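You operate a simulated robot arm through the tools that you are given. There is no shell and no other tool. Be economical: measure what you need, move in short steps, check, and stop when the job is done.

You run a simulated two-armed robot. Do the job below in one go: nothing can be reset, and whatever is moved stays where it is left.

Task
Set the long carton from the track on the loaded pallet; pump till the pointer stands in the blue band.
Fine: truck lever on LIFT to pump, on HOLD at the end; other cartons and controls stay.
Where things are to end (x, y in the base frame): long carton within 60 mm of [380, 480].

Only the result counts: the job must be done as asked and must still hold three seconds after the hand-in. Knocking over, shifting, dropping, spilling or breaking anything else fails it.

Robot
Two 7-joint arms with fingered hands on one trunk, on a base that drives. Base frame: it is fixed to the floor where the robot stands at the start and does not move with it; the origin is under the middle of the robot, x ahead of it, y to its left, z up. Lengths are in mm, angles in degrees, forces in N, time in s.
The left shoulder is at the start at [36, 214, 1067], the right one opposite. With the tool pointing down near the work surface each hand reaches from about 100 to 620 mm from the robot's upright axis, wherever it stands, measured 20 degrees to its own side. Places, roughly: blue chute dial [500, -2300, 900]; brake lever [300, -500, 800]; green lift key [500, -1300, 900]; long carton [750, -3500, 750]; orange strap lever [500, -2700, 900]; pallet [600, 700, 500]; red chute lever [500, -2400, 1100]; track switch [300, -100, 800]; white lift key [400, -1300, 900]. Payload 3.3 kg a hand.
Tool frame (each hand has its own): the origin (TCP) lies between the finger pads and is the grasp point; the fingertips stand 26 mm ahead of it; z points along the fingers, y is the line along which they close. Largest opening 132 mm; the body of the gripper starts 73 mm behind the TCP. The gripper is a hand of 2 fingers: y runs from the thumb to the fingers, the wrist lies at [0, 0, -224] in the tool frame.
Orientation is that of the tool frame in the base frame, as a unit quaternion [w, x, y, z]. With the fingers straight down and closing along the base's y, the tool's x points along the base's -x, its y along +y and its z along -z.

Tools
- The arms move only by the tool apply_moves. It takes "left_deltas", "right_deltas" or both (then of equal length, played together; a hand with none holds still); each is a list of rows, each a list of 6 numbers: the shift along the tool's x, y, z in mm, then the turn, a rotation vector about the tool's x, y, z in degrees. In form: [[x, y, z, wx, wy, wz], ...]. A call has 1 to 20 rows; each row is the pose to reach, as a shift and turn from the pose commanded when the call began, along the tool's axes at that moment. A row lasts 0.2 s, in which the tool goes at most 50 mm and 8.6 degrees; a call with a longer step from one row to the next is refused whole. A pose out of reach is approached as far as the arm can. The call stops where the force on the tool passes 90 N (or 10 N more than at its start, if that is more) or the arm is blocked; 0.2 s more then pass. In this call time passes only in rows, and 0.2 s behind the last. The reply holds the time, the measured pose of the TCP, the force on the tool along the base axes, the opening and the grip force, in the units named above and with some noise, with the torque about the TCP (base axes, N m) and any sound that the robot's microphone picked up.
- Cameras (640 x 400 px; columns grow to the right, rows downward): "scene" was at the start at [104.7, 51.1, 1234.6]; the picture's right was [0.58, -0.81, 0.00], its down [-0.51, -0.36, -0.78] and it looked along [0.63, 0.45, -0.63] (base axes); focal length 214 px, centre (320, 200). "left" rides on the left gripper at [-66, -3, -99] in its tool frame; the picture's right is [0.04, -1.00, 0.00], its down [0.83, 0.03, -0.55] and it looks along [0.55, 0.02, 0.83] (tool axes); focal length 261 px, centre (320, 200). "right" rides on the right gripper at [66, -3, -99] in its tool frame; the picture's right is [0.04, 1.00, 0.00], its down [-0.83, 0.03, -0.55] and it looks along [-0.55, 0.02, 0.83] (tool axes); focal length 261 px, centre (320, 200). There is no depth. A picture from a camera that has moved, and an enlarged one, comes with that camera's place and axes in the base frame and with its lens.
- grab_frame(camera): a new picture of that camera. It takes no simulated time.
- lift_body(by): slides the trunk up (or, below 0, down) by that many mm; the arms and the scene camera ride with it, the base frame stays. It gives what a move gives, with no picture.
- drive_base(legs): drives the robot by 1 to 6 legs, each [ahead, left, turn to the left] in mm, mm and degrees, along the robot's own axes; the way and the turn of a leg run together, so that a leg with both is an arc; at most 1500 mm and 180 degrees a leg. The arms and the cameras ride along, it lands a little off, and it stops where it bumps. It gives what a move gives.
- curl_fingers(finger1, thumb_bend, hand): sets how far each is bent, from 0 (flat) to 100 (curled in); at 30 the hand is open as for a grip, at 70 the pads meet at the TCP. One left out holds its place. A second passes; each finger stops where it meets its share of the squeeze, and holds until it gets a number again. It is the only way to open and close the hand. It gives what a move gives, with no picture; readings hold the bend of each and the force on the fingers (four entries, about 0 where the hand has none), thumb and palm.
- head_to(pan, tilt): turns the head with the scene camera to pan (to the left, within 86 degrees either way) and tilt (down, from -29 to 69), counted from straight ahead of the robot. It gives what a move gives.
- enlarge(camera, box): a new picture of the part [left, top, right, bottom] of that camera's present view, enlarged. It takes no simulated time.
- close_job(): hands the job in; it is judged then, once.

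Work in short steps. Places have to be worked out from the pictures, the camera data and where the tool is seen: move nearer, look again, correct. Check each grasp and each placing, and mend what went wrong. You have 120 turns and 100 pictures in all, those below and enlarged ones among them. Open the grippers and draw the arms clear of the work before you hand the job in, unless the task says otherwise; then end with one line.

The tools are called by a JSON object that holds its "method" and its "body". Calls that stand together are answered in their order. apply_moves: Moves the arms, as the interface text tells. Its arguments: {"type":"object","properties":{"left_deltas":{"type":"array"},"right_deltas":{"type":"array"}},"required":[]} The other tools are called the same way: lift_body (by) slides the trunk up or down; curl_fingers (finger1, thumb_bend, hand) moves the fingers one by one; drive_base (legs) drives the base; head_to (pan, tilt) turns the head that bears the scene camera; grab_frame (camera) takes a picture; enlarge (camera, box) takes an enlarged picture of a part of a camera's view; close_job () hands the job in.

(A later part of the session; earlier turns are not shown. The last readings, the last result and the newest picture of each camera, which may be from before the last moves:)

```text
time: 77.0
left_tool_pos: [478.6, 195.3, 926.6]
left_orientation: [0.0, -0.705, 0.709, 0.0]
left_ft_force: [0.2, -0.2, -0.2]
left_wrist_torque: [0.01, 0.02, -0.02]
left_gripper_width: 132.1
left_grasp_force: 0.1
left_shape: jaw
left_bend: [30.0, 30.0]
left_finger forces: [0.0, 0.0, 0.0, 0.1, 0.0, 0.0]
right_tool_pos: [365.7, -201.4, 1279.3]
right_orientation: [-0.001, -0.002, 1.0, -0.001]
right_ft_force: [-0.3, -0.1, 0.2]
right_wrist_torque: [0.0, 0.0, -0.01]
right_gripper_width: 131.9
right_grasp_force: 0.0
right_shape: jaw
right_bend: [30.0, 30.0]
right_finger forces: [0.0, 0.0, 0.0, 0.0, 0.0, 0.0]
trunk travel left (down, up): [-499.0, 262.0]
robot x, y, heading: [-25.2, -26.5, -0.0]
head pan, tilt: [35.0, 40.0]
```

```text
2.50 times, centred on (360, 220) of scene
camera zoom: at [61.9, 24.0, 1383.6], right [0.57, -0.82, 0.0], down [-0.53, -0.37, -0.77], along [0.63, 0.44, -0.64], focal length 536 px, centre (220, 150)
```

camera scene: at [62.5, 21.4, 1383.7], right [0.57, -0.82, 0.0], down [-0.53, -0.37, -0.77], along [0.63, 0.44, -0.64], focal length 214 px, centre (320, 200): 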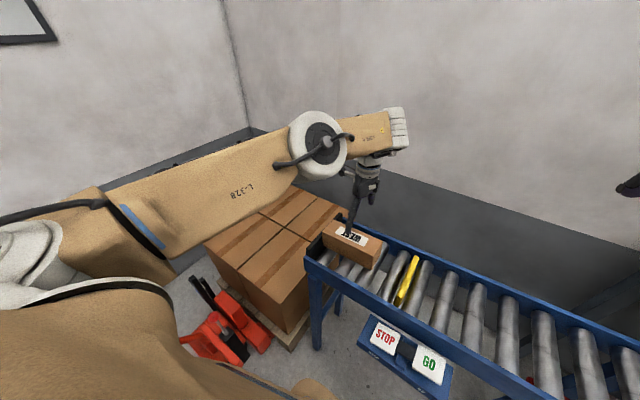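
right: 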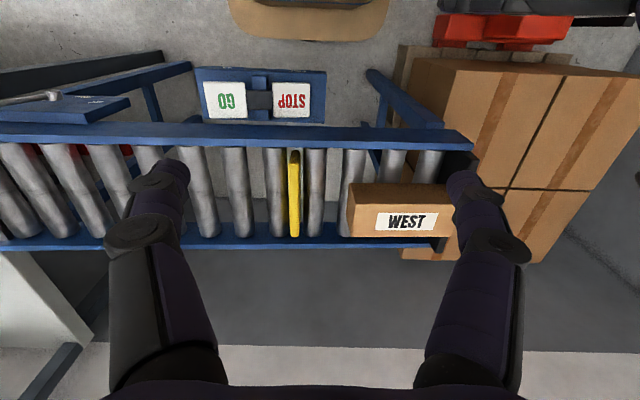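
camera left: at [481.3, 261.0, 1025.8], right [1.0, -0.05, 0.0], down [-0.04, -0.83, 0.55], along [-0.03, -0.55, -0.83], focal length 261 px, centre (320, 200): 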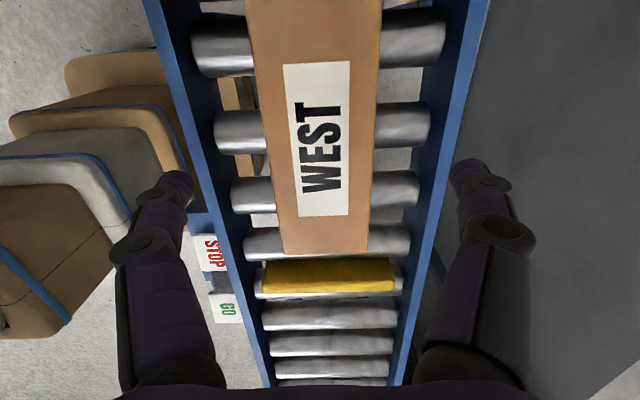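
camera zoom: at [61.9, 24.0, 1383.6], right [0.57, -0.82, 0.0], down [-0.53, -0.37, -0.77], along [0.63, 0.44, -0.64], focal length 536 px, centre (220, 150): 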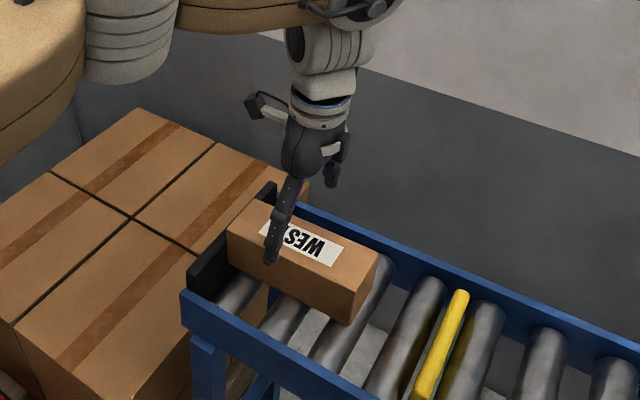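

Centred over the carton now; its top is ≈ 870. Lowering to TCP z ≈ 846 with fingers on both sides.

{"method": "apply_moves", "body": {"left_deltas": [[0, 0, 25, 0, 0, 0], [0, 0, 50, 0, 0, 0], [0, 0, 65, 0, 0, 0], [0, 0, 80, 0, 0, 0]]}}

{"method": "enlarge", "body": {"camera": "scene", "box": [300, 180, 420, 280]}}

{"method": "grab_frame", "body": {"camera": "left"}}

```text
time: 78.0
left_tool_pos: [479.3, 192.0, 849.2]
left_orientation: [-0.001, -0.706, 0.708, 0.0]
left_ft_force: [0.8, -0.1, 0.3]
left_wrist_torque: [-0.01, -0.02, 0.0]
left_gripper_width: 132.2
left_grasp_force: 0.1
left_shape: jaw
left_bend: [30.0, 30.0]
left_finger forces: [0.1, 0.1, 0.1, 0.0, 0.1, 0.0]
right_tool_pos: [366.6, -202.6, 1279.7]
right_orientation: [-0.002, -0.001, 1.0, -0.001]
right_ft_force: [-0.3, 0.0, 0.3]
right_wrist_torque: [0.01, -0.03, 0.0]
right_gripper_width: 131.8
right_grasp_force: 0.1
right_shape: jaw
right_bend: [30.0, 30.0]
right_finger forces: [0.1, 0.0, 0.0, 0.1, 0.1, 0.0]
trunk travel left (down, up): [-499.0, 262.0]
robot x, y, heading: [-24.8, -29.6, 0.0]
head pan, tilt: [35.0, 40.0]
```

```text
4.00 times, centred on (360, 230) of scene
camera zoom: at [62.2, 23.4, 1383.6], right [0.57, -0.82, 0.0], down [-0.53, -0.37, -0.77], along [0.63, 0.44, -0.64], focal length 858 px, centre (160, 80)
```

zoom: 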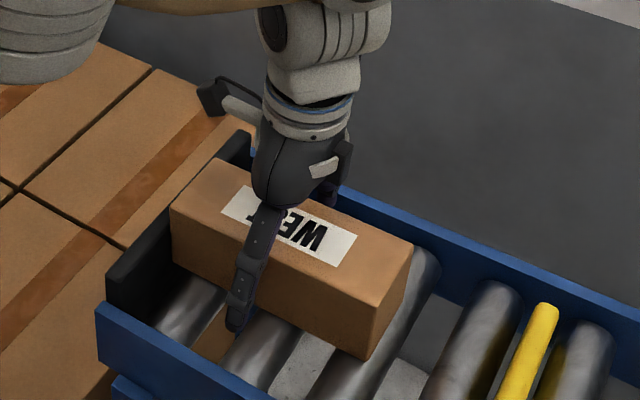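

```text
70 pictures are left
camera left: at [481.2, 259.0, 947.2], right [1.0, -0.04, 0.0], down [-0.04, -0.83, 0.55], along [-0.03, -0.55, -0.83], focal length 261 px, centre (320, 200)
```

left: 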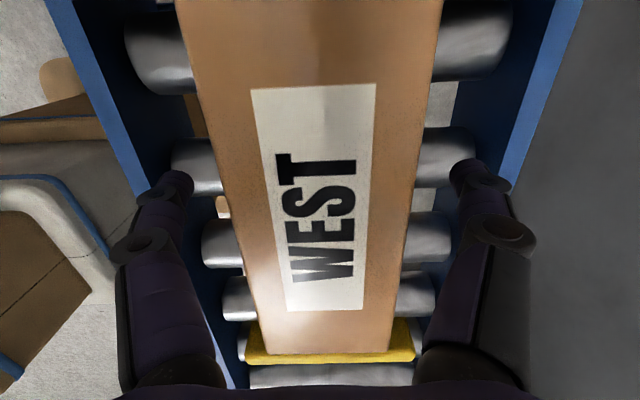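

Fingers straddle the carton, top ≈ 864. Lowering 12 mm more, then closing.

{"method": "apply_moves", "body": {"left_deltas": [[0, 0, 12, 0, 0, 0]]}}

{"method": "curl_fingers", "body": {"hand": "left", "finger1": 70, "thumb_bend": 70}}

```text
time: 78.4
left_tool_pos: [478.4, 192.4, 837.9]
left_orientation: [-0.001, -0.706, 0.708, 0.0]
left_ft_force: [0.1, -0.1, -0.2]
left_wrist_torque: [0.02, -0.02, -0.02]
left_gripper_width: 132.0
left_grasp_force: 0.1
left_shape: jaw
left_bend: [30.0, 30.0]
left_finger forces: [0.1, 0.0, 0.1, 0.1, 0.0, 0.0]
right_tool_pos: [366.1, -201.9, 1278.9]
right_orientation: [-0.002, 0.0, 1.0, 0.0]
right_ft_force: [0.5, -0.2, -0.1]
right_wrist_torque: [-0.02, -0.03, 0.0]
right_gripper_width: 132.1
right_grasp_force: 0.0
right_shape: jaw
right_bend: [30.0, 30.0]
right_finger forces: [0.0, 0.0, 0.0, 0.0, 0.0, 0.0]
trunk travel left (down, up): [-499.0, 262.0]
robot x, y, heading: [-27.6, -24.8, 0.2]
head pan, tilt: [35.0, 40.0]
```

```text
time: 79.4
left_tool_pos: [477.8, 193.1, 837.2]
left_orientation: [-0.001, -0.705, 0.709, 0.0]
left_ft_force: [0.3, 0.1, -0.7]
left_wrist_torque: [-0.01, 0.03, 0.0]
left_gripper_width: 65.8
left_grasp_force: 14.5
left_shape: fingers
left_bend: [49.0, 58.0]
left_finger forces: [14.1, 0.0, 0.1, 0.0, 14.5, 0.0]
right_tool_pos: [367.2, -201.2, 1278.6]
right_orientation: [-0.002, -0.001, 1.0, 0.001]
right_ft_force: [0.9, -0.7, 0.9]
right_wrist_torque: [-0.01, -0.01, -0.01]
right_gripper_width: 132.2
right_grasp_force: 0.0
right_shape: jaw
right_bend: [30.0, 30.0]
right_finger forces: [0.0, 0.0, 0.1, 0.0, 0.1, 0.1]
trunk travel left (down, up): [-499.0, 262.0]
robot x, y, heading: [-25.6, -27.1, 0.1]
head pan, tilt: [35.0, 40.0]
```

Gripped: width 66 mm, 14.5 N each side. Lifting slightly to test the weight and hold.

{"method": "apply_moves", "body": {"left_deltas": [[0, 0, -15, 0, 0, 0], [0, 0, -30, 0, 0, 0]]}}

{"method": "enlarge", "body": {"camera": "scene", "box": [300, 160, 440, 280]}}

```text
time: 80.0
left_tool_pos: [477.9, 193.5, 867.3]
left_orientation: [0.0, -0.706, 0.708, 0.0]
left_ft_force: [0.1, -0.6, -3.7]
left_wrist_torque: [-0.01, -0.02, -0.01]
left_gripper_width: 65.5
left_grasp_force: 14.2
left_shape: fingers
left_bend: [48.0, 58.0]
left_finger forces: [14.4, 0.0, 0.0, 0.1, 14.3, 0.1]
right_tool_pos: [366.7, -202.5, 1278.1]
right_orientation: [-0.002, -0.001, 1.0, 0.0]
right_ft_force: [-0.3, 0.1, 0.1]
right_wrist_torque: [0.01, -0.03, -0.04]
right_gripper_width: 132.4
right_grasp_force: 0.0
right_shape: jaw
right_bend: [30.0, 30.0]
right_finger forces: [0.1, 0.0, 0.1, 0.0, 0.0, 0.0]
trunk travel left (down, up): [-499.0, 262.0]
robot x, y, heading: [-24.3, -26.1, 0.0]
head pan, tilt: [35.0, 40.0]
```

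```text
3.33 times, centred on (370, 220) of scene
camera zoom: at [62.3, 23.6, 1383.6], right [0.57, -0.82, 0.0], down [-0.53, -0.37, -0.77], along [0.63, 0.44, -0.64], focal length 715 px, centre (153, 133)
```

zoom: 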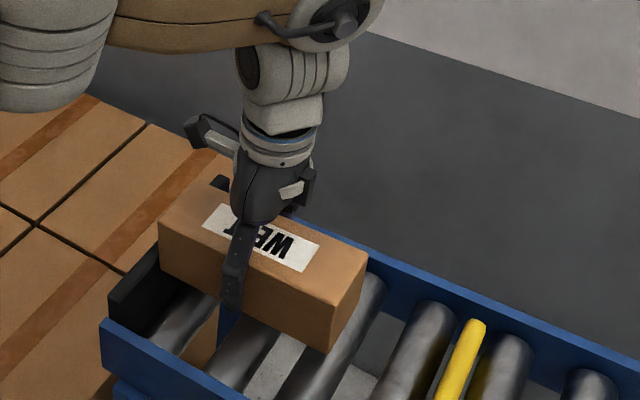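

Held level, about 0.4 kg. Lifting clear of the stop plate, then shifting the robot left to bring the target into reach.

{"method": "apply_moves", "body": {"left_deltas": [[0, 0, -30, 0, 0, 0], [0, 0, -60, 0, 0, 0], [0, 0, -90, 0, 0, 0], [0, 0, -110, 0, 0, 0]]}}

{"method": "drive_base", "body": {"legs": [[0, 110, 0]]}}

{"method": "grab_frame", "body": {"camera": "scene"}}

```text
time: 81.0
left_tool_pos: [477.6, 191.1, 975.4]
left_orientation: [-0.001, -0.706, 0.708, 0.001]
left_ft_force: [-0.4, 0.1, -3.4]
left_wrist_torque: [0.02, 0.0, 0.01]
left_gripper_width: 65.6
left_grasp_force: 14.1
left_shape: fingers
left_bend: [48.0, 59.0]
left_finger forces: [14.2, 0.0, 0.0, 0.0, 14.2, 0.1]
right_tool_pos: [365.7, -202.4, 1278.4]
right_orientation: [-0.002, -0.001, 1.0, 0.0]
right_ft_force: [0.0, -0.6, 0.8]
right_wrist_torque: [0.04, -0.03, 0.02]
right_gripper_width: 132.3
right_grasp_force: 0.2
right_shape: jaw
right_bend: [30.0, 30.0]
right_finger forces: [0.0, 0.0, 0.1, 0.0, 0.0, 0.0]
trunk travel left (down, up): [-499.0, 262.0]
robot x, y, heading: [-23.1, -24.5, 0.2]
head pan, tilt: [35.0, 40.0]
```

```text
time: 82.2
left_tool_pos: [478.3, 298.3, 974.8]
left_orientation: [-0.001, -0.706, 0.708, 0.0]
left_ft_force: [0.1, -0.1, -3.1]
left_wrist_torque: [-0.03, -0.05, 0.02]
left_gripper_width: 65.5
left_grasp_force: 13.9
left_shape: fingers
left_bend: [48.0, 59.0]
left_finger forces: [14.2, 0.0, 0.0, 0.0, 14.2, 0.0]
right_tool_pos: [366.9, -94.8, 1278.0]
right_orientation: [-0.002, 0.001, 1.0, -0.002]
right_ft_force: [0.6, -0.2, 0.0]
right_wrist_torque: [0.02, 0.06, -0.01]
right_gripper_width: 132.0
right_grasp_force: 0.0
right_shape: jaw
right_bend: [30.0, 30.0]
right_finger forces: [0.0, 0.0, 0.0, 0.1, 0.1, 0.0]
trunk travel left (down, up): [-499.0, 262.0]
robot x, y, heading: [-23.0, 81.8, -0.1]
head pan, tilt: [35.0, 40.0]
```

```text
68 pictures are left
camera scene: at [62.3, 130.3, 1383.6], right [0.57, -0.82, 0.0], down [-0.53, -0.37, -0.77], along [0.63, 0.44, -0.64], focal length 214 px, centre (320, 200)
```

scene: 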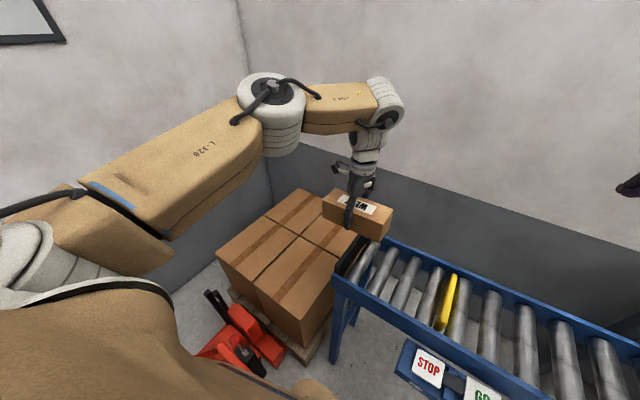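

Now moving the carton over the target at this height: TCP to about (387, 480).

{"method": "apply_moves", "body": {"left_deltas": [[-35, 17, 0, 0, 0, 0], [-70, 35, 0, 0, 0, 0], [-105, 52, 0, 0, 0, 0], [-140, 70, 0, 0, 0, 0], [-182, 91, 0, 0, 0, 0]]}}

{"method": "grab_frame", "body": {"camera": "left"}}

{"method": "grab_frame", "body": {"camera": "scene"}}

```text
time: 83.4
left_tool_pos: [391.8, 479.6, 978.1]
left_orientation: [-0.001, -0.705, 0.709, -0.001]
left_ft_force: [0.2, 0.2, -3.5]
left_wrist_torque: [0.0, -0.02, -0.03]
left_gripper_width: 65.3
left_grasp_force: 14.1
left_shape: fingers
left_bend: [48.0, 59.0]
left_finger forces: [14.2, 0.0, 0.1, 0.2, 14.2, 0.0]
right_tool_pos: [364.8, -95.1, 1279.6]
right_orientation: [-0.001, 0.0, 1.0, -0.001]
right_ft_force: [-1.0, -0.3, -0.3]
right_wrist_torque: [-0.04, -0.03, -0.03]
right_gripper_width: 132.2
right_grasp_force: 0.0
right_shape: jaw
right_bend: [30.0, 30.0]
right_finger forces: [0.1, 0.0, 0.0, 0.0, 0.0, 0.1]
trunk travel left (down, up): [-499.0, 262.0]
robot x, y, heading: [-23.7, 76.7, -0.1]
head pan, tilt: [35.0, 40.0]
```

```text
67 pictures are left
camera left: at [393.0, 545.6, 1076.8], right [1.0, -0.05, 0.0], down [-0.04, -0.83, 0.55], along [-0.03, -0.55, -0.83], focal length 261 px, centre (320, 200)
```

left: 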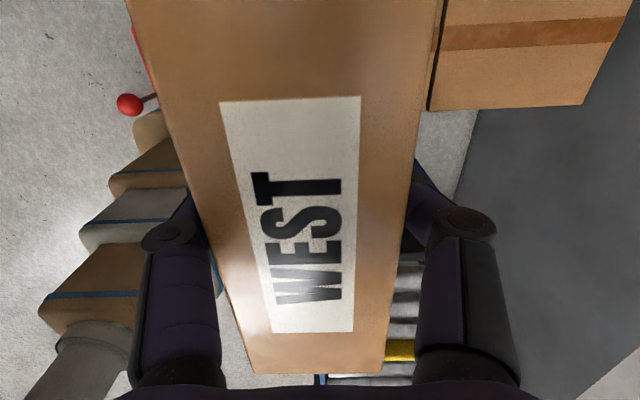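

```text
66 pictures are left
camera scene: at [61.4, 129.9, 1383.6], right [0.57, -0.82, 0.0], down [-0.53, -0.37, -0.77], along [0.63, 0.44, -0.64], focal length 214 px, centre (320, 200)
```

scene: 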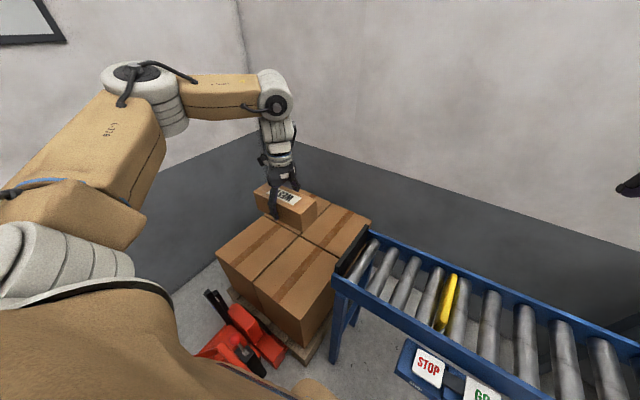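

Triangulating the pallet load: its top is ≈ 480 with near edge y≈384, x from ≈283 to 623. I'll nudge to y≈495 for margin, then lower the trunk 330 mm.

{"method": "apply_moves", "body": {"left_deltas": [[-13, 3, 0, 0, 0, 0]]}}

{"method": "lift_body", "body": {"by": -330}}

{"method": "grab_frame", "body": {"camera": "left"}}

{"method": "grab_frame", "body": {"camera": "scene"}}

```text
time: 83.8
left_tool_pos: [386.5, 492.2, 976.9]
left_orientation: [-0.002, -0.705, 0.709, 0.001]
left_ft_force: [-0.2, 0.3, -3.5]
left_wrist_torque: [0.0, 0.0, 0.01]
left_gripper_width: 65.4
left_grasp_force: 14.4
left_shape: fingers
left_bend: [48.0, 59.0]
left_finger forces: [14.2, 0.1, 0.1, 0.0, 14.2, 0.0]
right_tool_pos: [366.6, -96.2, 1279.6]
right_orientation: [-0.001, 0.0, 1.0, -0.001]
right_ft_force: [-0.3, -0.1, 0.0]
right_wrist_torque: [0.0, -0.01, -0.04]
right_gripper_width: 132.0
right_grasp_force: 0.1
right_shape: jaw
right_bend: [30.0, 30.0]
right_finger forces: [0.1, 0.1, 0.0, 0.0, 0.1, 0.0]
trunk travel left (down, up): [-499.0, 262.0]
robot x, y, heading: [-21.8, 80.1, 0.2]
head pan, tilt: [35.0, 40.0]
```

```text
time: 87.1
left_tool_pos: [385.2, 492.4, 645.2]
left_orientation: [-0.002, -0.705, 0.709, 0.0]
left_ft_force: [-0.5, 0.0, -3.7]
left_wrist_torque: [-0.02, -0.03, 0.01]
left_gripper_width: 65.5
left_grasp_force: 14.1
left_shape: fingers
left_bend: [48.0, 59.0]
left_finger forces: [14.2, 0.0, 0.0, 0.0, 14.2, 0.0]
right_tool_pos: [399.2, -96.1, 898.3]
right_orientation: [-0.069, -0.001, 0.998, -0.001]
right_ft_force: [0.1, 0.4, 0.5]
right_wrist_torque: [0.01, 0.03, -0.02]
right_gripper_width: 132.1
right_grasp_force: 0.0
right_shape: jaw
right_bend: [30.0, 30.0]
right_finger forces: [0.1, 0.1, 0.0, 0.1, 0.1, 0.0]
trunk travel left (down, up): [-169.0, 592.0]
robot x, y, heading: [-25.7, 78.8, 0.2]
head pan, tilt: [35.0, 40.0]
```

```text
65 pictures are left
camera left: at [387.4, 558.1, 743.9], right [1.0, -0.05, 0.0], down [-0.04, -0.83, 0.55], along [-0.03, -0.55, -0.83], focal length 261 px, centre (320, 200)
```

left: 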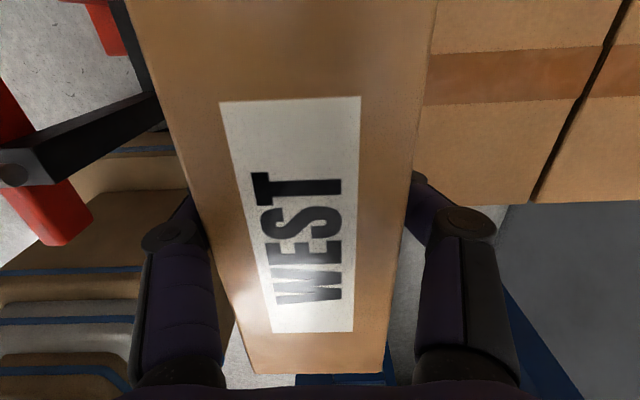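

```text
64 pictures are left
camera scene: at [124.4, 128.7, 1049.2], right [0.57, -0.82, 0.0], down [-0.53, -0.37, -0.77], along [0.63, 0.44, -0.64], focal length 214 px, centre (320, 200)
```

scene: 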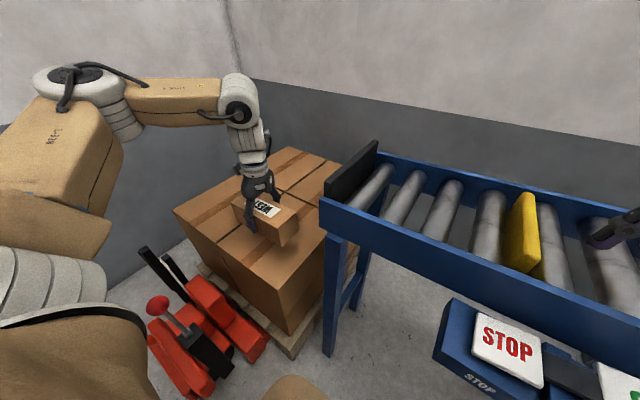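

Aligned over the near carton of the load. Lowering 100 mm, then finely till contact.

{"method": "apply_moves", "body": {"left_deltas": [[0, 0, 30, 0, 0, 0], [0, 0, 60, 0, 0, 0], [0, 0, 85, 0, 0, 0], [0, 0, 100, 0, 0, 0]]}}

{"method": "grab_frame", "body": {"camera": "left"}}

{"method": "enlarge", "body": {"camera": "scene", "box": [170, 120, 350, 300]}}

```text
time: 88.1
left_tool_pos: [386.0, 492.4, 544.7]
left_orientation: [-0.001, -0.705, 0.709, 0.0]
left_ft_force: [-0.5, 0.4, -2.1]
left_wrist_torque: [0.01, -0.06, -0.03]
left_gripper_width: 65.5
left_grasp_force: 14.2
left_shape: fingers
left_bend: [48.0, 59.0]
left_finger forces: [14.0, 0.0, 0.0, 0.0, 14.1, 0.1]
right_tool_pos: [399.4, -96.1, 897.9]
right_orientation: [-0.07, 0.0, 0.998, -0.001]
right_ft_force: [-0.1, 0.3, 0.8]
right_wrist_torque: [0.0, 0.0, 0.05]
right_gripper_width: 131.9
right_grasp_force: 0.0
right_shape: jaw
right_bend: [30.0, 30.0]
right_finger forces: [0.0, 0.0, 0.0, 0.1, 0.0, 0.0]
trunk travel left (down, up): [-169.0, 592.0]
robot x, y, heading: [-25.2, 80.9, -0.1]
head pan, tilt: [35.0, 40.0]
```

```text
63 pictures are left
camera left: at [388.8, 559.1, 643.4], right [1.0, -0.05, 0.0], down [-0.04, -0.83, 0.55], along [-0.03, -0.55, -0.83], focal length 261 px, centre (320, 200)
```

left: 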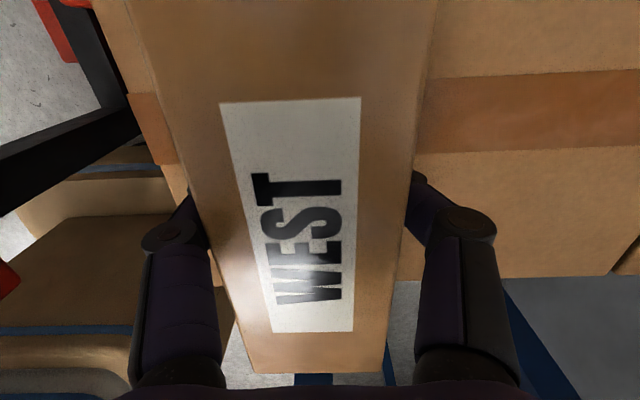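

```text
2.22 times, centred on (260, 210) of scene
camera zoom: at [124.6, 128.8, 1049.1], right [0.57, -0.82, 0.0], down [-0.53, -0.37, -0.77], along [0.63, 0.44, -0.64], focal length 477 px, centre (453, 178)
```

zoom: 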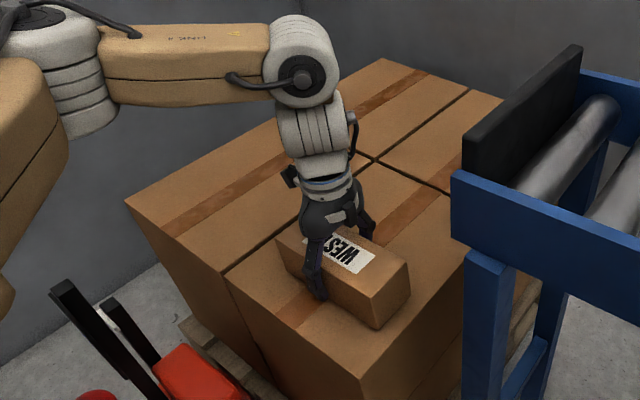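

Nearly down. Continuing in small 5 mm steps, watching the vertical force.

{"method": "apply_moves", "body": {"left_deltas": [[0, 0, 4, 0, 0, 0], [0, 0, 8, 0, 0, 0]]}}

```text
time: 88.7
left_tool_pos: [385.8, 492.2, 538.6]
left_orientation: [0.001, -0.706, 0.708, -0.001]
left_ft_force: [2.4, 2.4, 16.8]
left_wrist_torque: [0.09, 0.16, 0.02]
left_gripper_width: 65.2
left_grasp_force: 14.7
left_shape: fingers
left_bend: [49.0, 59.0]
left_finger forces: [13.9, 0.0, 0.1, 0.0, 16.3, 0.0]
right_tool_pos: [400.5, -97.3, 900.7]
right_orientation: [-0.069, 0.0, 0.998, 0.0]
right_ft_force: [-0.2, -0.4, 0.0]
right_wrist_torque: [0.0, -0.01, -0.03]
right_gripper_width: 132.0
right_grasp_force: 0.1
right_shape: jaw
right_bend: [30.0, 30.0]
right_finger forces: [0.0, 0.0, 0.0, 0.1, 0.1, 0.1]
trunk travel left (down, up): [-169.0, 592.0]
robot x, y, heading: [-23.6, 79.5, -0.3]
head pan, tilt: [35.0, 40.0]
```

Contact (≈17 N upward). Easing up 2 mm, then opening the fingers.

{"method": "apply_moves", "body": {"left_deltas": [[0, 0, -3, 0, 0, 0]]}}

{"method": "curl_fingers", "body": {"hand": "left", "finger1": 30, "thumb_bend": 30}}

{"method": "apply_moves", "body": {"left_deltas": [[0, 0, -25, 0, 0, 0], [0, 0, -60, 0, 0, 0], [0, 0, -100, 0, 0, 0], [0, 0, -140, 0, 0, 0]]}}

{"method": "grab_frame", "body": {"camera": "left"}}

{"method": "grab_frame", "body": {"camera": "scene"}}

```text
time: 89.1
left_tool_pos: [385.1, 490.8, 539.9]
left_orientation: [-0.001, -0.704, 0.71, 0.0]
left_ft_force: [3.4, 2.0, 4.2]
left_wrist_torque: [0.04, 0.04, -0.02]
left_gripper_width: 65.5
left_grasp_force: 14.8
left_shape: fingers
left_bend: [49.0, 59.0]
left_finger forces: [13.2, 0.0, 0.0, 0.1, 16.7, 0.0]
right_tool_pos: [399.1, -98.1, 900.4]
right_orientation: [-0.07, 0.0, 0.998, -0.001]
right_ft_force: [0.5, -0.4, -0.5]
right_wrist_torque: [-0.03, 0.02, -0.01]
right_gripper_width: 131.9
right_grasp_force: 0.1
right_shape: jaw
right_bend: [30.0, 30.0]
right_finger forces: [0.0, 0.1, 0.1, 0.1, 0.0, 0.0]
trunk travel left (down, up): [-169.0, 592.0]
robot x, y, heading: [-25.2, 79.6, 0.2]
head pan, tilt: [35.0, 40.0]
```

```text
time: 90.1
left_tool_pos: [384.8, 491.8, 539.8]
left_orientation: [-0.001, -0.705, 0.709, 0.0]
left_ft_force: [0.5, -1.1, 0.3]
left_wrist_torque: [0.01, 0.04, 0.02]
left_gripper_width: 133.2
left_grasp_force: 0.0
left_shape: fingers
left_bend: [30.0, 30.0]
left_finger forces: [0.0, 0.1, 0.0, 0.0, 0.1, 0.0]
right_tool_pos: [399.2, -97.1, 897.7]
right_orientation: [-0.07, 0.0, 0.998, 0.0]
right_ft_force: [-0.4, -0.4, 0.2]
right_wrist_torque: [0.0, -0.01, -0.01]
right_gripper_width: 131.8
right_grasp_force: 0.1
right_shape: jaw
right_bend: [30.0, 30.0]
right_finger forces: [0.0, 0.0, 0.0, 0.0, 0.0, 0.0]
trunk travel left (down, up): [-169.0, 592.0]
robot x, y, heading: [-24.9, 80.2, 0.1]
head pan, tilt: [35.0, 40.0]
```

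```text
time: 91.1
left_tool_pos: [385.3, 490.5, 679.5]
left_orientation: [-0.001, -0.705, 0.709, 0.0]
left_ft_force: [0.1, -0.5, 0.5]
left_wrist_torque: [-0.04, -0.04, 0.02]
left_gripper_width: 133.2
left_grasp_force: 0.0
left_shape: fingers
left_bend: [30.0, 30.0]
left_finger forces: [0.1, 0.0, 0.0, 0.0, 0.0, 0.1]
right_tool_pos: [399.5, -97.3, 898.7]
right_orientation: [-0.069, 0.0, 0.998, -0.001]
right_ft_force: [-0.3, -0.1, -0.2]
right_wrist_torque: [0.03, 0.04, 0.04]
right_gripper_width: 132.1
right_grasp_force: 0.1
right_shape: jaw
right_bend: [30.0, 30.0]
right_finger forces: [0.0, 0.1, 0.0, 0.0, 0.0, 0.1]
trunk travel left (down, up): [-169.0, 592.0]
robot x, y, heading: [-26.9, 77.0, 0.2]
head pan, tilt: [35.0, 40.0]
```

```text
61 pictures are left
camera left: at [388.2, 556.8, 778.1], right [1.0, -0.05, 0.0], down [-0.04, -0.83, 0.55], along [-0.03, -0.55, -0.83], focal length 261 px, centre (320, 200)
```

left: 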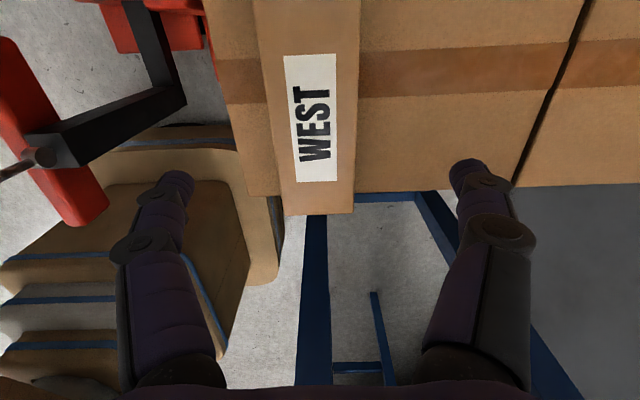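

```text
60 pictures are left
camera scene: at [124.3, 128.5, 1049.2], right [0.57, -0.82, 0.0], down [-0.53, -0.37, -0.77], along [0.63, 0.44, -0.64], focal length 214 px, centre (320, 200)
```

scene: 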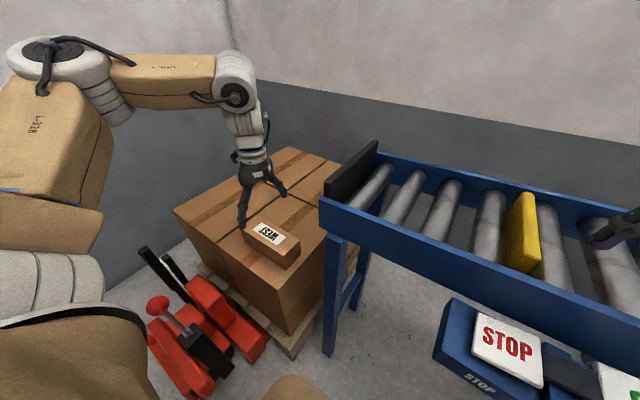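

The carton lies flat at about (378, 494). Raising the hand clear and inspecting the truck from here.

{"method": "apply_moves", "body": {"left_deltas": [[20, 30, -40, 0, 0, 0], [40, 60, -80, 0, 0, 0], [60, 90, -120, 0, 0, 0], [90, 120, -150, 0, 0, 0], [120, 150, -170, 0, 0, 0]]}}

{"method": "head_to", "body": {"pan": 65, "tilt": 55}}

{"method": "grab_frame", "body": {"camera": "scene"}}

{"method": "grab_frame", "body": {"camera": "left"}}

```text
refused: row 1 steps farther than a row can; nothing moved
```

```text
time: 92.0
left_tool_pos: [385.9, 490.9, 679.0]
left_orientation: [-0.001, -0.705, 0.709, 0.0]
left_ft_force: [0.3, -0.6, -0.3]
left_wrist_torque: [0.01, -0.02, 0.0]
left_gripper_width: 133.4
left_grasp_force: 0.0
left_shape: fingers
left_bend: [30.0, 30.0]
left_finger forces: [0.1, 0.1, 0.1, 0.0, 0.1, 0.1]
right_tool_pos: [400.0, -97.1, 898.6]
right_orientation: [-0.07, 0.0, 0.998, -0.001]
right_ft_force: [-0.4, 0.6, 0.7]
right_wrist_torque: [-0.01, 0.04, 0.0]
right_gripper_width: 131.9
right_grasp_force: 0.0
right_shape: jaw
right_bend: [30.0, 30.0]
right_finger forces: [0.0, 0.0, 0.1, 0.1, 0.0, 0.0]
trunk travel left (down, up): [-169.0, 592.0]
robot x, y, heading: [-20.3, 80.4, -0.1]
head pan, tilt: [65.0, 55.0]
```

```text
59 pictures are left
camera scene: at [85.3, 145.2, 1028.5], right [0.91, -0.42, 0.0], down [-0.35, -0.74, -0.57], along [0.24, 0.52, -0.82], focal length 214 px, centre (320, 200)
```

scene: 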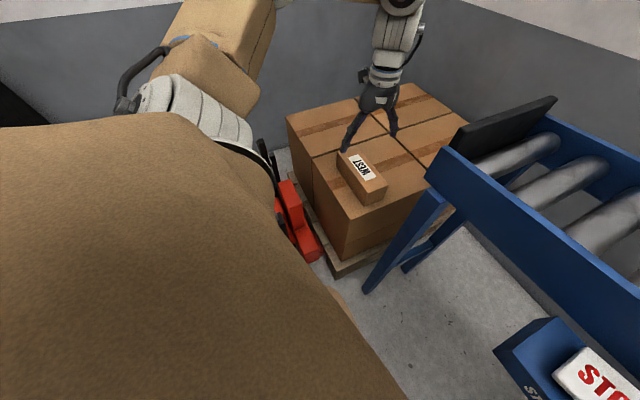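

```text
58 pictures are left
camera left: at [388.5, 556.9, 777.5], right [1.0, -0.05, 0.0], down [-0.04, -0.83, 0.55], along [-0.03, -0.55, -0.83], focal length 261 px, centre (320, 200)
```

left: 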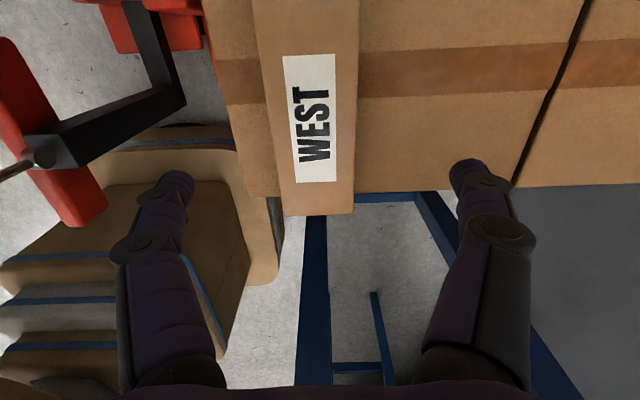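

I'll raise the trunk, back off to x≈−400, and turn left about 60° to view the truck.

{"method": "lift_body", "body": {"by": 330}}

{"method": "drive_base", "body": {"legs": [[-380, -80, 0], [0, 0, 60]]}}

{"method": "head_to", "body": {"pan": 0, "tilt": 40}}

{"method": "grab_frame", "body": {"camera": "scene"}}

```text
time: 95.3
left_tool_pos: [384.7, 491.3, 1010.5]
left_orientation: [-0.001, -0.705, 0.709, 0.0]
left_ft_force: [0.2, 1.0, -0.1]
left_wrist_torque: [-0.02, -0.01, -0.01]
left_gripper_width: 133.1
left_grasp_force: 0.0
left_shape: fingers
left_bend: [30.0, 30.0]
left_finger forces: [0.0, 0.0, 0.0, 0.0, 0.0, 0.1]
right_tool_pos: [375.3, -95.6, 1267.8]
right_orientation: [-0.02, 0.001, 1.0, 0.002]
right_ft_force: [0.1, -0.4, 0.0]
right_wrist_torque: [0.01, -0.01, -0.03]
right_gripper_width: 132.3
right_grasp_force: 0.1
right_shape: jaw
right_bend: [30.0, 30.0]
right_finger forces: [0.0, 0.1, 0.0, 0.0, 0.0, 0.0]
trunk travel left (down, up): [-499.0, 262.0]
robot x, y, heading: [-25.0, 81.6, 0.0]
head pan, tilt: [65.0, 55.0]
```

```text
time: 100.4
left_tool_pos: [-570.9, 555.0, 1010.9]
left_orientation: [0.001, 0.969, -0.248, 0.001]
left_ft_force: [-0.2, 0.4, 0.3]
left_wrist_torque: [0.02, 0.01, 0.01]
left_gripper_width: 133.4
left_grasp_force: 0.1
left_shape: fingers
left_bend: [30.0, 30.0]
left_finger forces: [0.1, 0.0, 0.0, 0.1, 0.0, 0.1]
right_tool_pos: [-57.8, 267.2, 1268.2]
right_orientation: [-0.018, -0.512, 0.859, -0.009]
right_ft_force: [-0.2, 0.4, -0.1]
right_wrist_torque: [-0.02, 0.01, 0.0]
right_gripper_width: 132.1
right_grasp_force: 0.0
right_shape: jaw
right_bend: [30.0, 30.0]
right_finger forces: [0.1, 0.1, 0.0, 0.0, 0.1, 0.1]
trunk travel left (down, up): [-499.0, 262.0]
robot x, y, heading: [-399.8, -0.6, 62.0]
head pan, tilt: [65.0, 55.0]
```

```text
time: 101.8
left_tool_pos: [-571.2, 553.9, 1010.7]
left_orientation: [0.001, 0.969, -0.247, 0.0]
left_ft_force: [0.2, 0.0, -0.7]
left_wrist_torque: [0.01, 0.02, -0.02]
left_gripper_width: 133.5
left_grasp_force: 0.1
left_shape: fingers
left_bend: [30.0, 30.0]
left_finger forces: [0.1, 0.1, 0.0, 0.1, 0.1, 0.0]
right_tool_pos: [-57.4, 266.9, 1267.1]
right_orientation: [-0.018, -0.513, 0.858, -0.008]
right_ft_force: [-0.2, 0.2, 0.0]
right_wrist_torque: [0.01, -0.01, 0.01]
right_gripper_width: 132.1
right_grasp_force: 0.1
right_shape: jaw
right_bend: [30.0, 30.0]
right_finger forces: [0.0, 0.1, 0.0, 0.0, 0.0, 0.0]
trunk travel left (down, up): [-499.0, 262.0]
robot x, y, heading: [-402.0, -1.8, 61.9]
head pan, tilt: [0.0, 40.0]
```

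```text
57 pictures are left
camera scene: at [-352.4, 88.5, 1383.6], right [0.88, -0.47, 0.0], down [-0.3, -0.57, -0.77], along [0.36, 0.67, -0.64], focal length 214 px, centre (320, 200)
```

scene: 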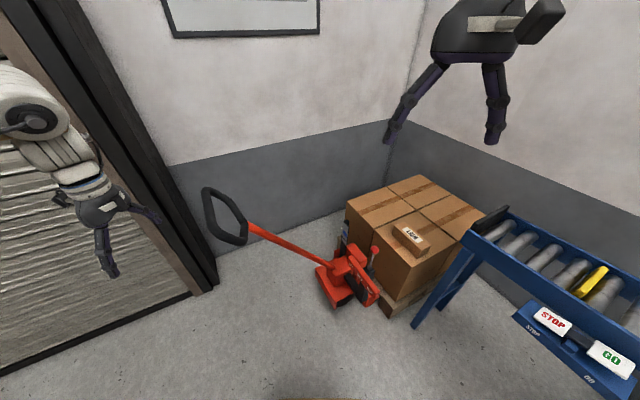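

Good view of the truck. Enlarging on its lever, labels and gauge.

{"method": "enlarge", "body": {"camera": "scene", "box": [300, 210, 400, 315]}}

{"method": "enlarge", "body": {"camera": "scene", "box": [190, 170, 390, 320]}}

```text
3.81 times, centred on (350, 262) of scene
camera zoom: at [-352.4, 88.5, 1383.6], right [0.88, -0.47, 0.0], down [-0.3, -0.57, -0.77], along [0.36, 0.67, -0.64], focal length 817 px, centre (206, -38)
```

zoom: 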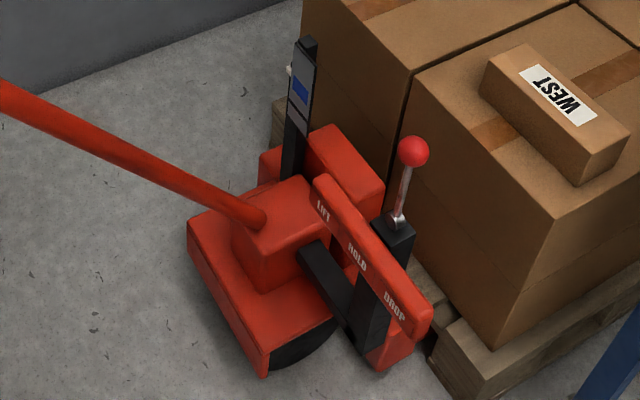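

```text
2.67 times, centred on (290, 245) of scene
camera zoom: at [-352.4, 88.5, 1383.6], right [0.88, -0.47, 0.0], down [-0.3, -0.57, -0.77], along [0.36, 0.67, -0.64], focal length 572 px, centre (400, 80)
```

zoom: 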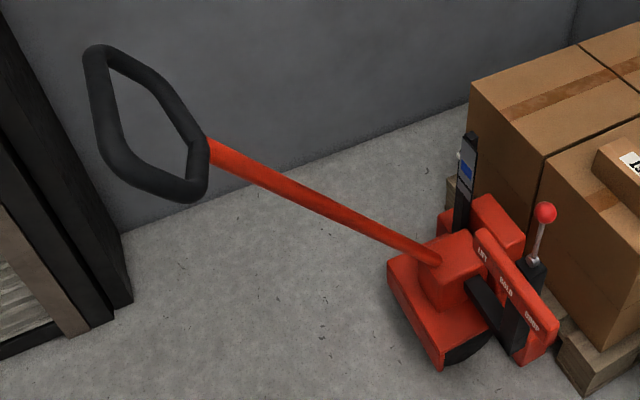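

I located things: LIFT/HOLD/DROP plate runs along y with LIFT at +y and the lever now upright at HOLD; knob ≈ (105, 462, 668); pump bar in plane y≈662, with its loop near (−385, 662, 907). I'll turn back to heading 0 and bring the left hand to neutral yaw.

{"method": "drive_base", "body": {"legs": [[0, 0, -62]]}}

{"method": "apply_moves", "body": {"left_deltas": [[20, 0, 0, 0, 0, 8.2], [40, 0, 0, 0, 0, 16.4], [60, 0, 0, 0, 0, 24.6], [80, 0, 0, 0, 0, 32.8], [100, 0, 0, 0, 0, 41], [120, 0, 0, 0, 0, 49.2], [140, 0, 0, 0, 0, 57.4], [160, 0, 0, 0, 0, 65.6], [180, 0, 0, 0, 0, 73.8], [190, 0, 0, 0, 0, 82], [200, 0, 0, 0, 0, 90]]}}

```text
time: 104.8
left_tool_pos: [3.3, 416.3, 1010.6]
left_orientation: [0.0, 0.71, -0.705, -0.002]
left_ft_force: [0.2, -0.7, -0.3]
left_wrist_torque: [0.01, -0.01, -0.02]
left_gripper_width: 133.3
left_grasp_force: 0.0
left_shape: fingers
left_bend: [30.0, 30.0]
left_finger forces: [0.1, 0.1, 0.0, 0.0, 0.0, 0.0]
right_tool_pos: [1.2, -171.7, 1267.8]
right_orientation: [-0.02, -0.007, 1.0, 0.002]
right_ft_force: [-0.6, 0.2, 0.0]
right_wrist_torque: [0.0, 0.0, -0.02]
right_gripper_width: 132.2
right_grasp_force: 0.1
right_shape: jaw
right_bend: [30.0, 30.0]
right_finger forces: [0.0, 0.1, 0.1, 0.0, 0.0, 0.0]
trunk travel left (down, up): [-499.0, 262.0]
robot x, y, heading: [-399.0, 1.4, 0.7]
head pan, tilt: [0.0, 40.0]
```

```text
time: 107.2
left_tool_pos: [5.4, 215.0, 1011.5]
left_orientation: [-0.001, -0.003, 1.0, 0.0]
left_ft_force: [0.0, 0.0, 0.2]
left_wrist_torque: [-0.01, -0.01, 0.0]
left_gripper_width: 133.2
left_grasp_force: 0.0
left_shape: fingers
left_bend: [30.0, 30.0]
left_finger forces: [0.1, 0.1, 0.0, 0.0, 0.0, 0.1]
right_tool_pos: [1.2, -172.4, 1268.4]
right_orientation: [-0.019, -0.007, 1.0, 0.002]
right_ft_force: [0.6, -0.7, 0.2]
right_wrist_torque: [-0.02, 0.01, 0.0]
right_gripper_width: 131.9
right_grasp_force: 0.0
right_shape: jaw
right_bend: [30.0, 30.0]
right_finger forces: [0.0, 0.0, 0.1, 0.0, 0.0, 0.1]
trunk travel left (down, up): [-499.0, 262.0]
robot x, y, heading: [-401.4, -0.5, 0.7]
head pan, tilt: [0.0, 40.0]
```

Driving to about (−345, 180) so the lever knob is comfortably ahead-left of the left arm.

{"method": "drive_base", "body": {"legs": [[55, 180, -0.7]]}}

{"method": "head_to", "body": {"pan": 40, "tilt": 45}}

{"method": "grab_frame", "body": {"camera": "scene"}}

{"method": "grab_frame", "body": {"camera": "left"}}

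```text
time: 108.8
left_tool_pos: [63.4, 390.0, 1011.2]
left_orientation: [-0.001, 0.003, 1.0, -0.001]
left_ft_force: [0.3, 0.5, -0.7]
left_wrist_torque: [-0.05, -0.03, 0.03]
left_gripper_width: 133.6
left_grasp_force: 0.1
left_shape: fingers
left_bend: [30.0, 30.0]
left_finger forces: [0.0, 0.1, 0.1, 0.0, 0.0, 0.0]
right_tool_pos: [53.8, 2.0, 1268.7]
right_orientation: [-0.02, -0.001, 1.0, 0.002]
right_ft_force: [0.6, 0.8, 0.4]
right_wrist_torque: [-0.06, -0.02, -0.02]
right_gripper_width: 132.1
right_grasp_force: 0.0
right_shape: jaw
right_bend: [30.0, 30.0]
right_finger forces: [0.0, 0.1, 0.0, 0.1, 0.1, 0.0]
trunk travel left (down, up): [-499.0, 262.0]
robot x, y, heading: [-345.8, 175.1, 0.3]
head pan, tilt: [0.0, 40.0]
```

```text
time: 109.8
left_tool_pos: [63.3, 390.1, 1010.9]
left_orientation: [0.0, 0.003, 1.0, 0.0]
left_ft_force: [-0.3, 0.1, 1.2]
left_wrist_torque: [0.01, 0.0, 0.0]
left_gripper_width: 133.3
left_grasp_force: 0.0
left_shape: fingers
left_bend: [30.0, 30.0]
left_finger forces: [0.0, 0.0, 0.0, 0.0, 0.0, 0.1]
right_tool_pos: [52.8, 1.7, 1267.8]
right_orientation: [-0.02, 0.0, 1.0, 0.002]
right_ft_force: [0.6, 0.2, -0.4]
right_wrist_torque: [-0.02, 0.02, 0.04]
right_gripper_width: 131.8
right_grasp_force: 0.1
right_shape: jaw
right_bend: [30.0, 30.0]
right_finger forces: [0.0, 0.2, 0.0, 0.1, 0.0, 0.0]
trunk travel left (down, up): [-499.0, 262.0]
robot x, y, heading: [-342.2, 177.7, -0.1]
head pan, tilt: [40.0, 45.0]
```

```text
54 pictures are left
camera scene: at [-266.7, 229.8, 1376.4], right [0.64, -0.77, 0.0], down [-0.54, -0.45, -0.71], along [0.54, 0.45, -0.71], focal length 214 px, centre (320, 200)
```

scene: 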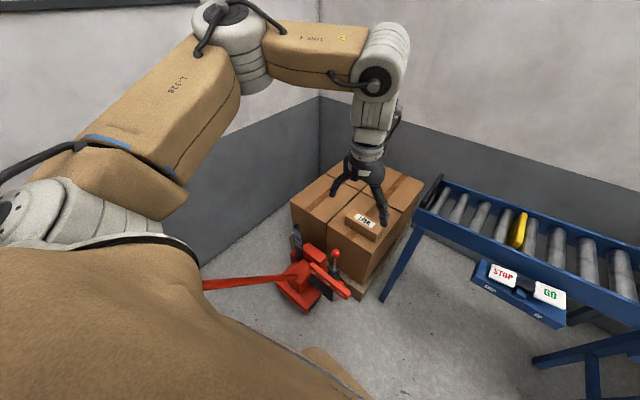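

```text
53 pictures are left
camera left: at [128.1, 387.4, 1109.6], right [-0.05, -1.0, 0.0], down [-0.83, 0.04, 0.55], along [-0.55, 0.03, -0.83], focal length 261 px, centre (320, 200)
```

left: 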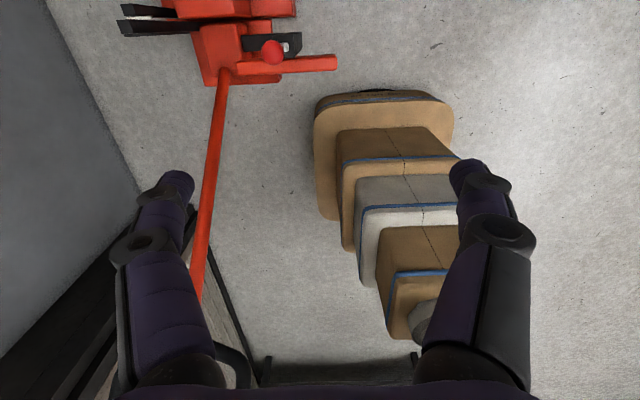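

The knob is confirmed at (103, 462, ≈668). Moving the open hand above it to z≈750.

{"method": "apply_moves", "body": {"left_deltas": [[-7, 12, 40, 0, 0, 0], [-14, 24, 80, 0, 0, 0], [-21, 36, 120, 0, 0, 0], [-28, 48, 160, 0, 0, 0], [-35, 60, 200, 0, 0, 0], [-40, 70, 240, 0, 0, 0], [-40, 72, 260, 0, 0, 0]]}}

{"method": "grab_frame", "body": {"camera": "left"}}

{"method": "grab_frame", "body": {"camera": "scene"}}

```text
time: 111.4
left_tool_pos: [104.5, 459.6, 748.5]
left_orientation: [-0.001, 0.003, 1.0, -0.001]
left_ft_force: [-0.6, 0.0, 0.2]
left_wrist_torque: [-0.03, -0.04, 0.0]
left_gripper_width: 133.1
left_grasp_force: 0.1
left_shape: fingers
left_bend: [30.0, 30.0]
left_finger forces: [0.1, 0.1, 0.1, 0.1, 0.0, 0.0]
right_tool_pos: [53.9, 2.1, 1267.1]
right_orientation: [-0.02, -0.001, 1.0, 0.002]
right_ft_force: [-0.6, 0.7, 0.2]
right_wrist_torque: [-0.02, 0.02, 0.01]
right_gripper_width: 132.4
right_grasp_force: 0.0
right_shape: jaw
right_bend: [30.0, 30.0]
right_finger forces: [0.0, 0.1, 0.1, 0.0, 0.1, 0.0]
trunk travel left (down, up): [-499.0, 262.0]
robot x, y, heading: [-342.8, 176.2, 0.2]
head pan, tilt: [40.0, 45.0]
```

```text
52 pictures are left
camera left: at [168.6, 458.8, 846.5], right [-0.05, -1.0, 0.0], down [-0.83, 0.04, 0.55], along [-0.55, 0.02, -0.83], focal length 261 px, centre (320, 200)
```

left: 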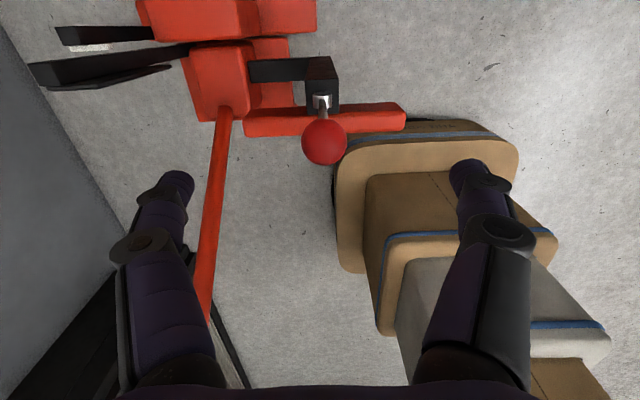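

```text
51 pictures are left
camera scene: at [-266.7, 230.0, 1376.4], right [0.64, -0.77, 0.0], down [-0.54, -0.45, -0.71], along [0.54, 0.45, -0.71], focal length 214 px, centre (320, 200)
```

scene: 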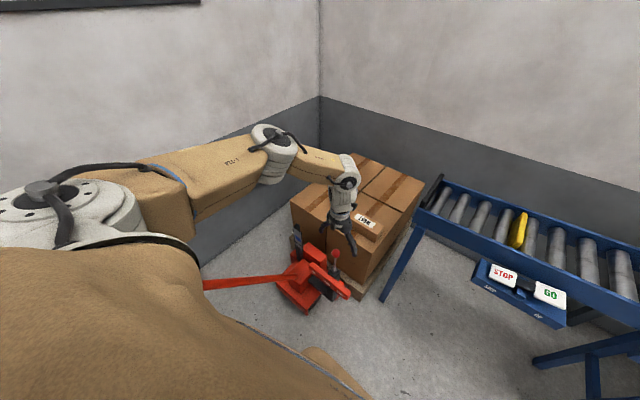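

Knob at (104, 458, 675), dia ≈32, directly below. Lowering 74 mm and closing on it.

{"method": "apply_moves", "body": {"left_deltas": [[0, 0, 25, 0, 0, 0], [0, 0, 50, 0, 0, 0], [0, 0, 74, 0, 0, 0]]}}

{"method": "curl_fingers", "body": {"hand": "left", "finger1": 70, "thumb_bend": 70}}

{"method": "grab_frame", "body": {"camera": "left"}}

```text
time: 112.2
left_tool_pos: [103.6, 460.9, 675.3]
left_orientation: [0.0, 0.003, 1.0, -0.001]
left_ft_force: [0.1, -0.6, 0.6]
left_wrist_torque: [-0.01, 0.02, 0.02]
left_gripper_width: 133.3
left_grasp_force: 0.0
left_shape: fingers
left_bend: [30.0, 30.0]
left_finger forces: [0.0, 0.1, 0.1, 0.0, 0.0, 0.0]
right_tool_pos: [53.2, 0.7, 1267.8]
right_orientation: [-0.021, 0.0, 1.0, 0.002]
right_ft_force: [-0.3, 0.1, 0.4]
right_wrist_torque: [0.01, 0.01, -0.02]
right_gripper_width: 131.9
right_grasp_force: 0.0
right_shape: jaw
right_bend: [30.0, 30.0]
right_finger forces: [0.0, 0.1, 0.0, 0.0, 0.0, 0.0]
trunk travel left (down, up): [-499.0, 262.0]
robot x, y, heading: [-346.5, 177.3, -0.1]
head pan, tilt: [40.0, 45.0]
```

```text
time: 113.2
left_tool_pos: [102.7, 462.2, 674.0]
left_orientation: [-0.001, 0.004, 1.0, -0.001]
left_ft_force: [0.1, -0.3, -6.3]
left_wrist_torque: [0.03, -0.07, 0.02]
left_gripper_width: 24.2
left_grasp_force: 7.6
left_shape: fingers
left_bend: [62.0, 66.0]
left_finger forces: [6.9, 0.0, 0.1, 0.0, 8.1, 0.1]
right_tool_pos: [53.1, 1.4, 1268.5]
right_orientation: [-0.02, 0.0, 1.0, 0.002]
right_ft_force: [0.0, -0.2, 0.0]
right_wrist_torque: [0.0, 0.02, -0.03]
right_gripper_width: 132.1
right_grasp_force: 0.2
right_shape: jaw
right_bend: [30.0, 30.0]
right_finger forces: [0.0, 0.0, 0.0, 0.0, 0.1, 0.1]
trunk travel left (down, up): [-499.0, 262.0]
robot x, y, heading: [-346.9, 178.3, -0.1]
head pan, tilt: [40.0, 45.0]
```

```text
50 pictures are left
camera left: at [168.1, 459.7, 773.9], right [-0.05, -1.0, 0.0], down [-0.83, 0.04, 0.55], along [-0.55, 0.03, -0.83], focal length 261 px, centre (320, 200)
```

left: 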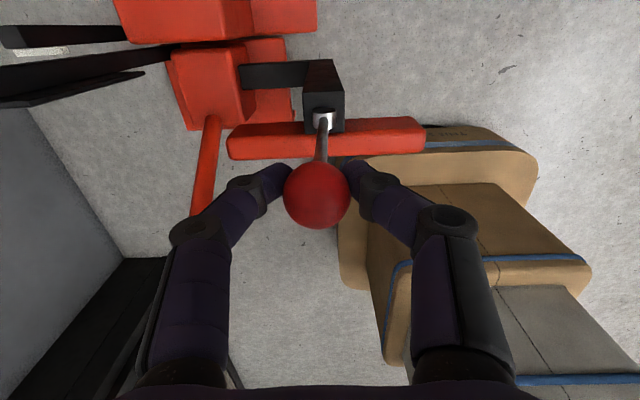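

The knob is held between the fingertips. Pulling it toward +y (LIFT) on a slight arc, in small steps.

{"method": "apply_moves", "body": {"left_deltas": [[0, 10, 0, 0, 0, 0], [0, 20, 1, 0, 0, 0], [0, 30, 3, 0, 0, 0], [0, 40, 5, 0, 0, 0]]}}

{"method": "grab_frame", "body": {"camera": "left"}}

```text
time: 114.2
left_tool_pos: [103.5, 500.7, 671.0]
left_orientation: [-0.001, 0.004, 1.0, -0.001]
left_ft_force: [0.9, -4.2, -8.3]
left_wrist_torque: [-0.3, -0.02, -0.04]
left_gripper_width: 26.6
left_grasp_force: 9.8
left_shape: fingers
left_bend: [60.0, 66.0]
left_finger forces: [9.3, 0.0, 0.0, 0.0, 9.3, 0.1]
right_tool_pos: [53.6, 1.9, 1267.3]
right_orientation: [-0.02, 0.0, 1.0, 0.002]
right_ft_force: [0.0, -0.1, -0.7]
right_wrist_torque: [-0.02, 0.05, -0.03]
right_gripper_width: 131.7
right_grasp_force: 0.0
right_shape: jaw
right_bend: [30.0, 30.0]
right_finger forces: [0.0, 0.0, 0.0, 0.0, 0.0, 0.1]
trunk travel left (down, up): [-499.0, 262.0]
robot x, y, heading: [-344.7, 174.8, -0.0]
head pan, tilt: [40.0, 45.0]
```

```text
49 pictures are left
camera left: at [168.5, 499.1, 769.7], right [-0.05, -1.0, 0.0], down [-0.83, 0.04, 0.55], along [-0.55, 0.02, -0.83], focal length 261 px, centre (320, 200)
```

left: 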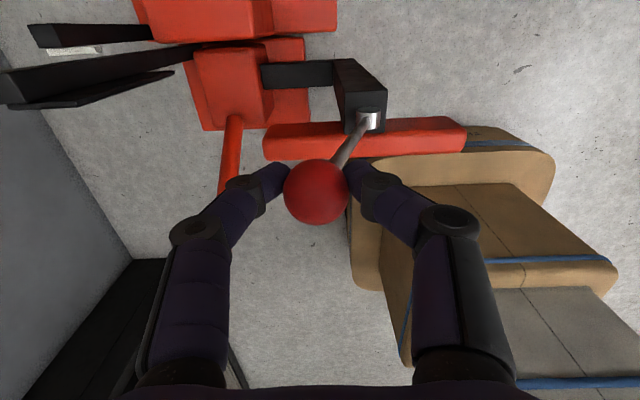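

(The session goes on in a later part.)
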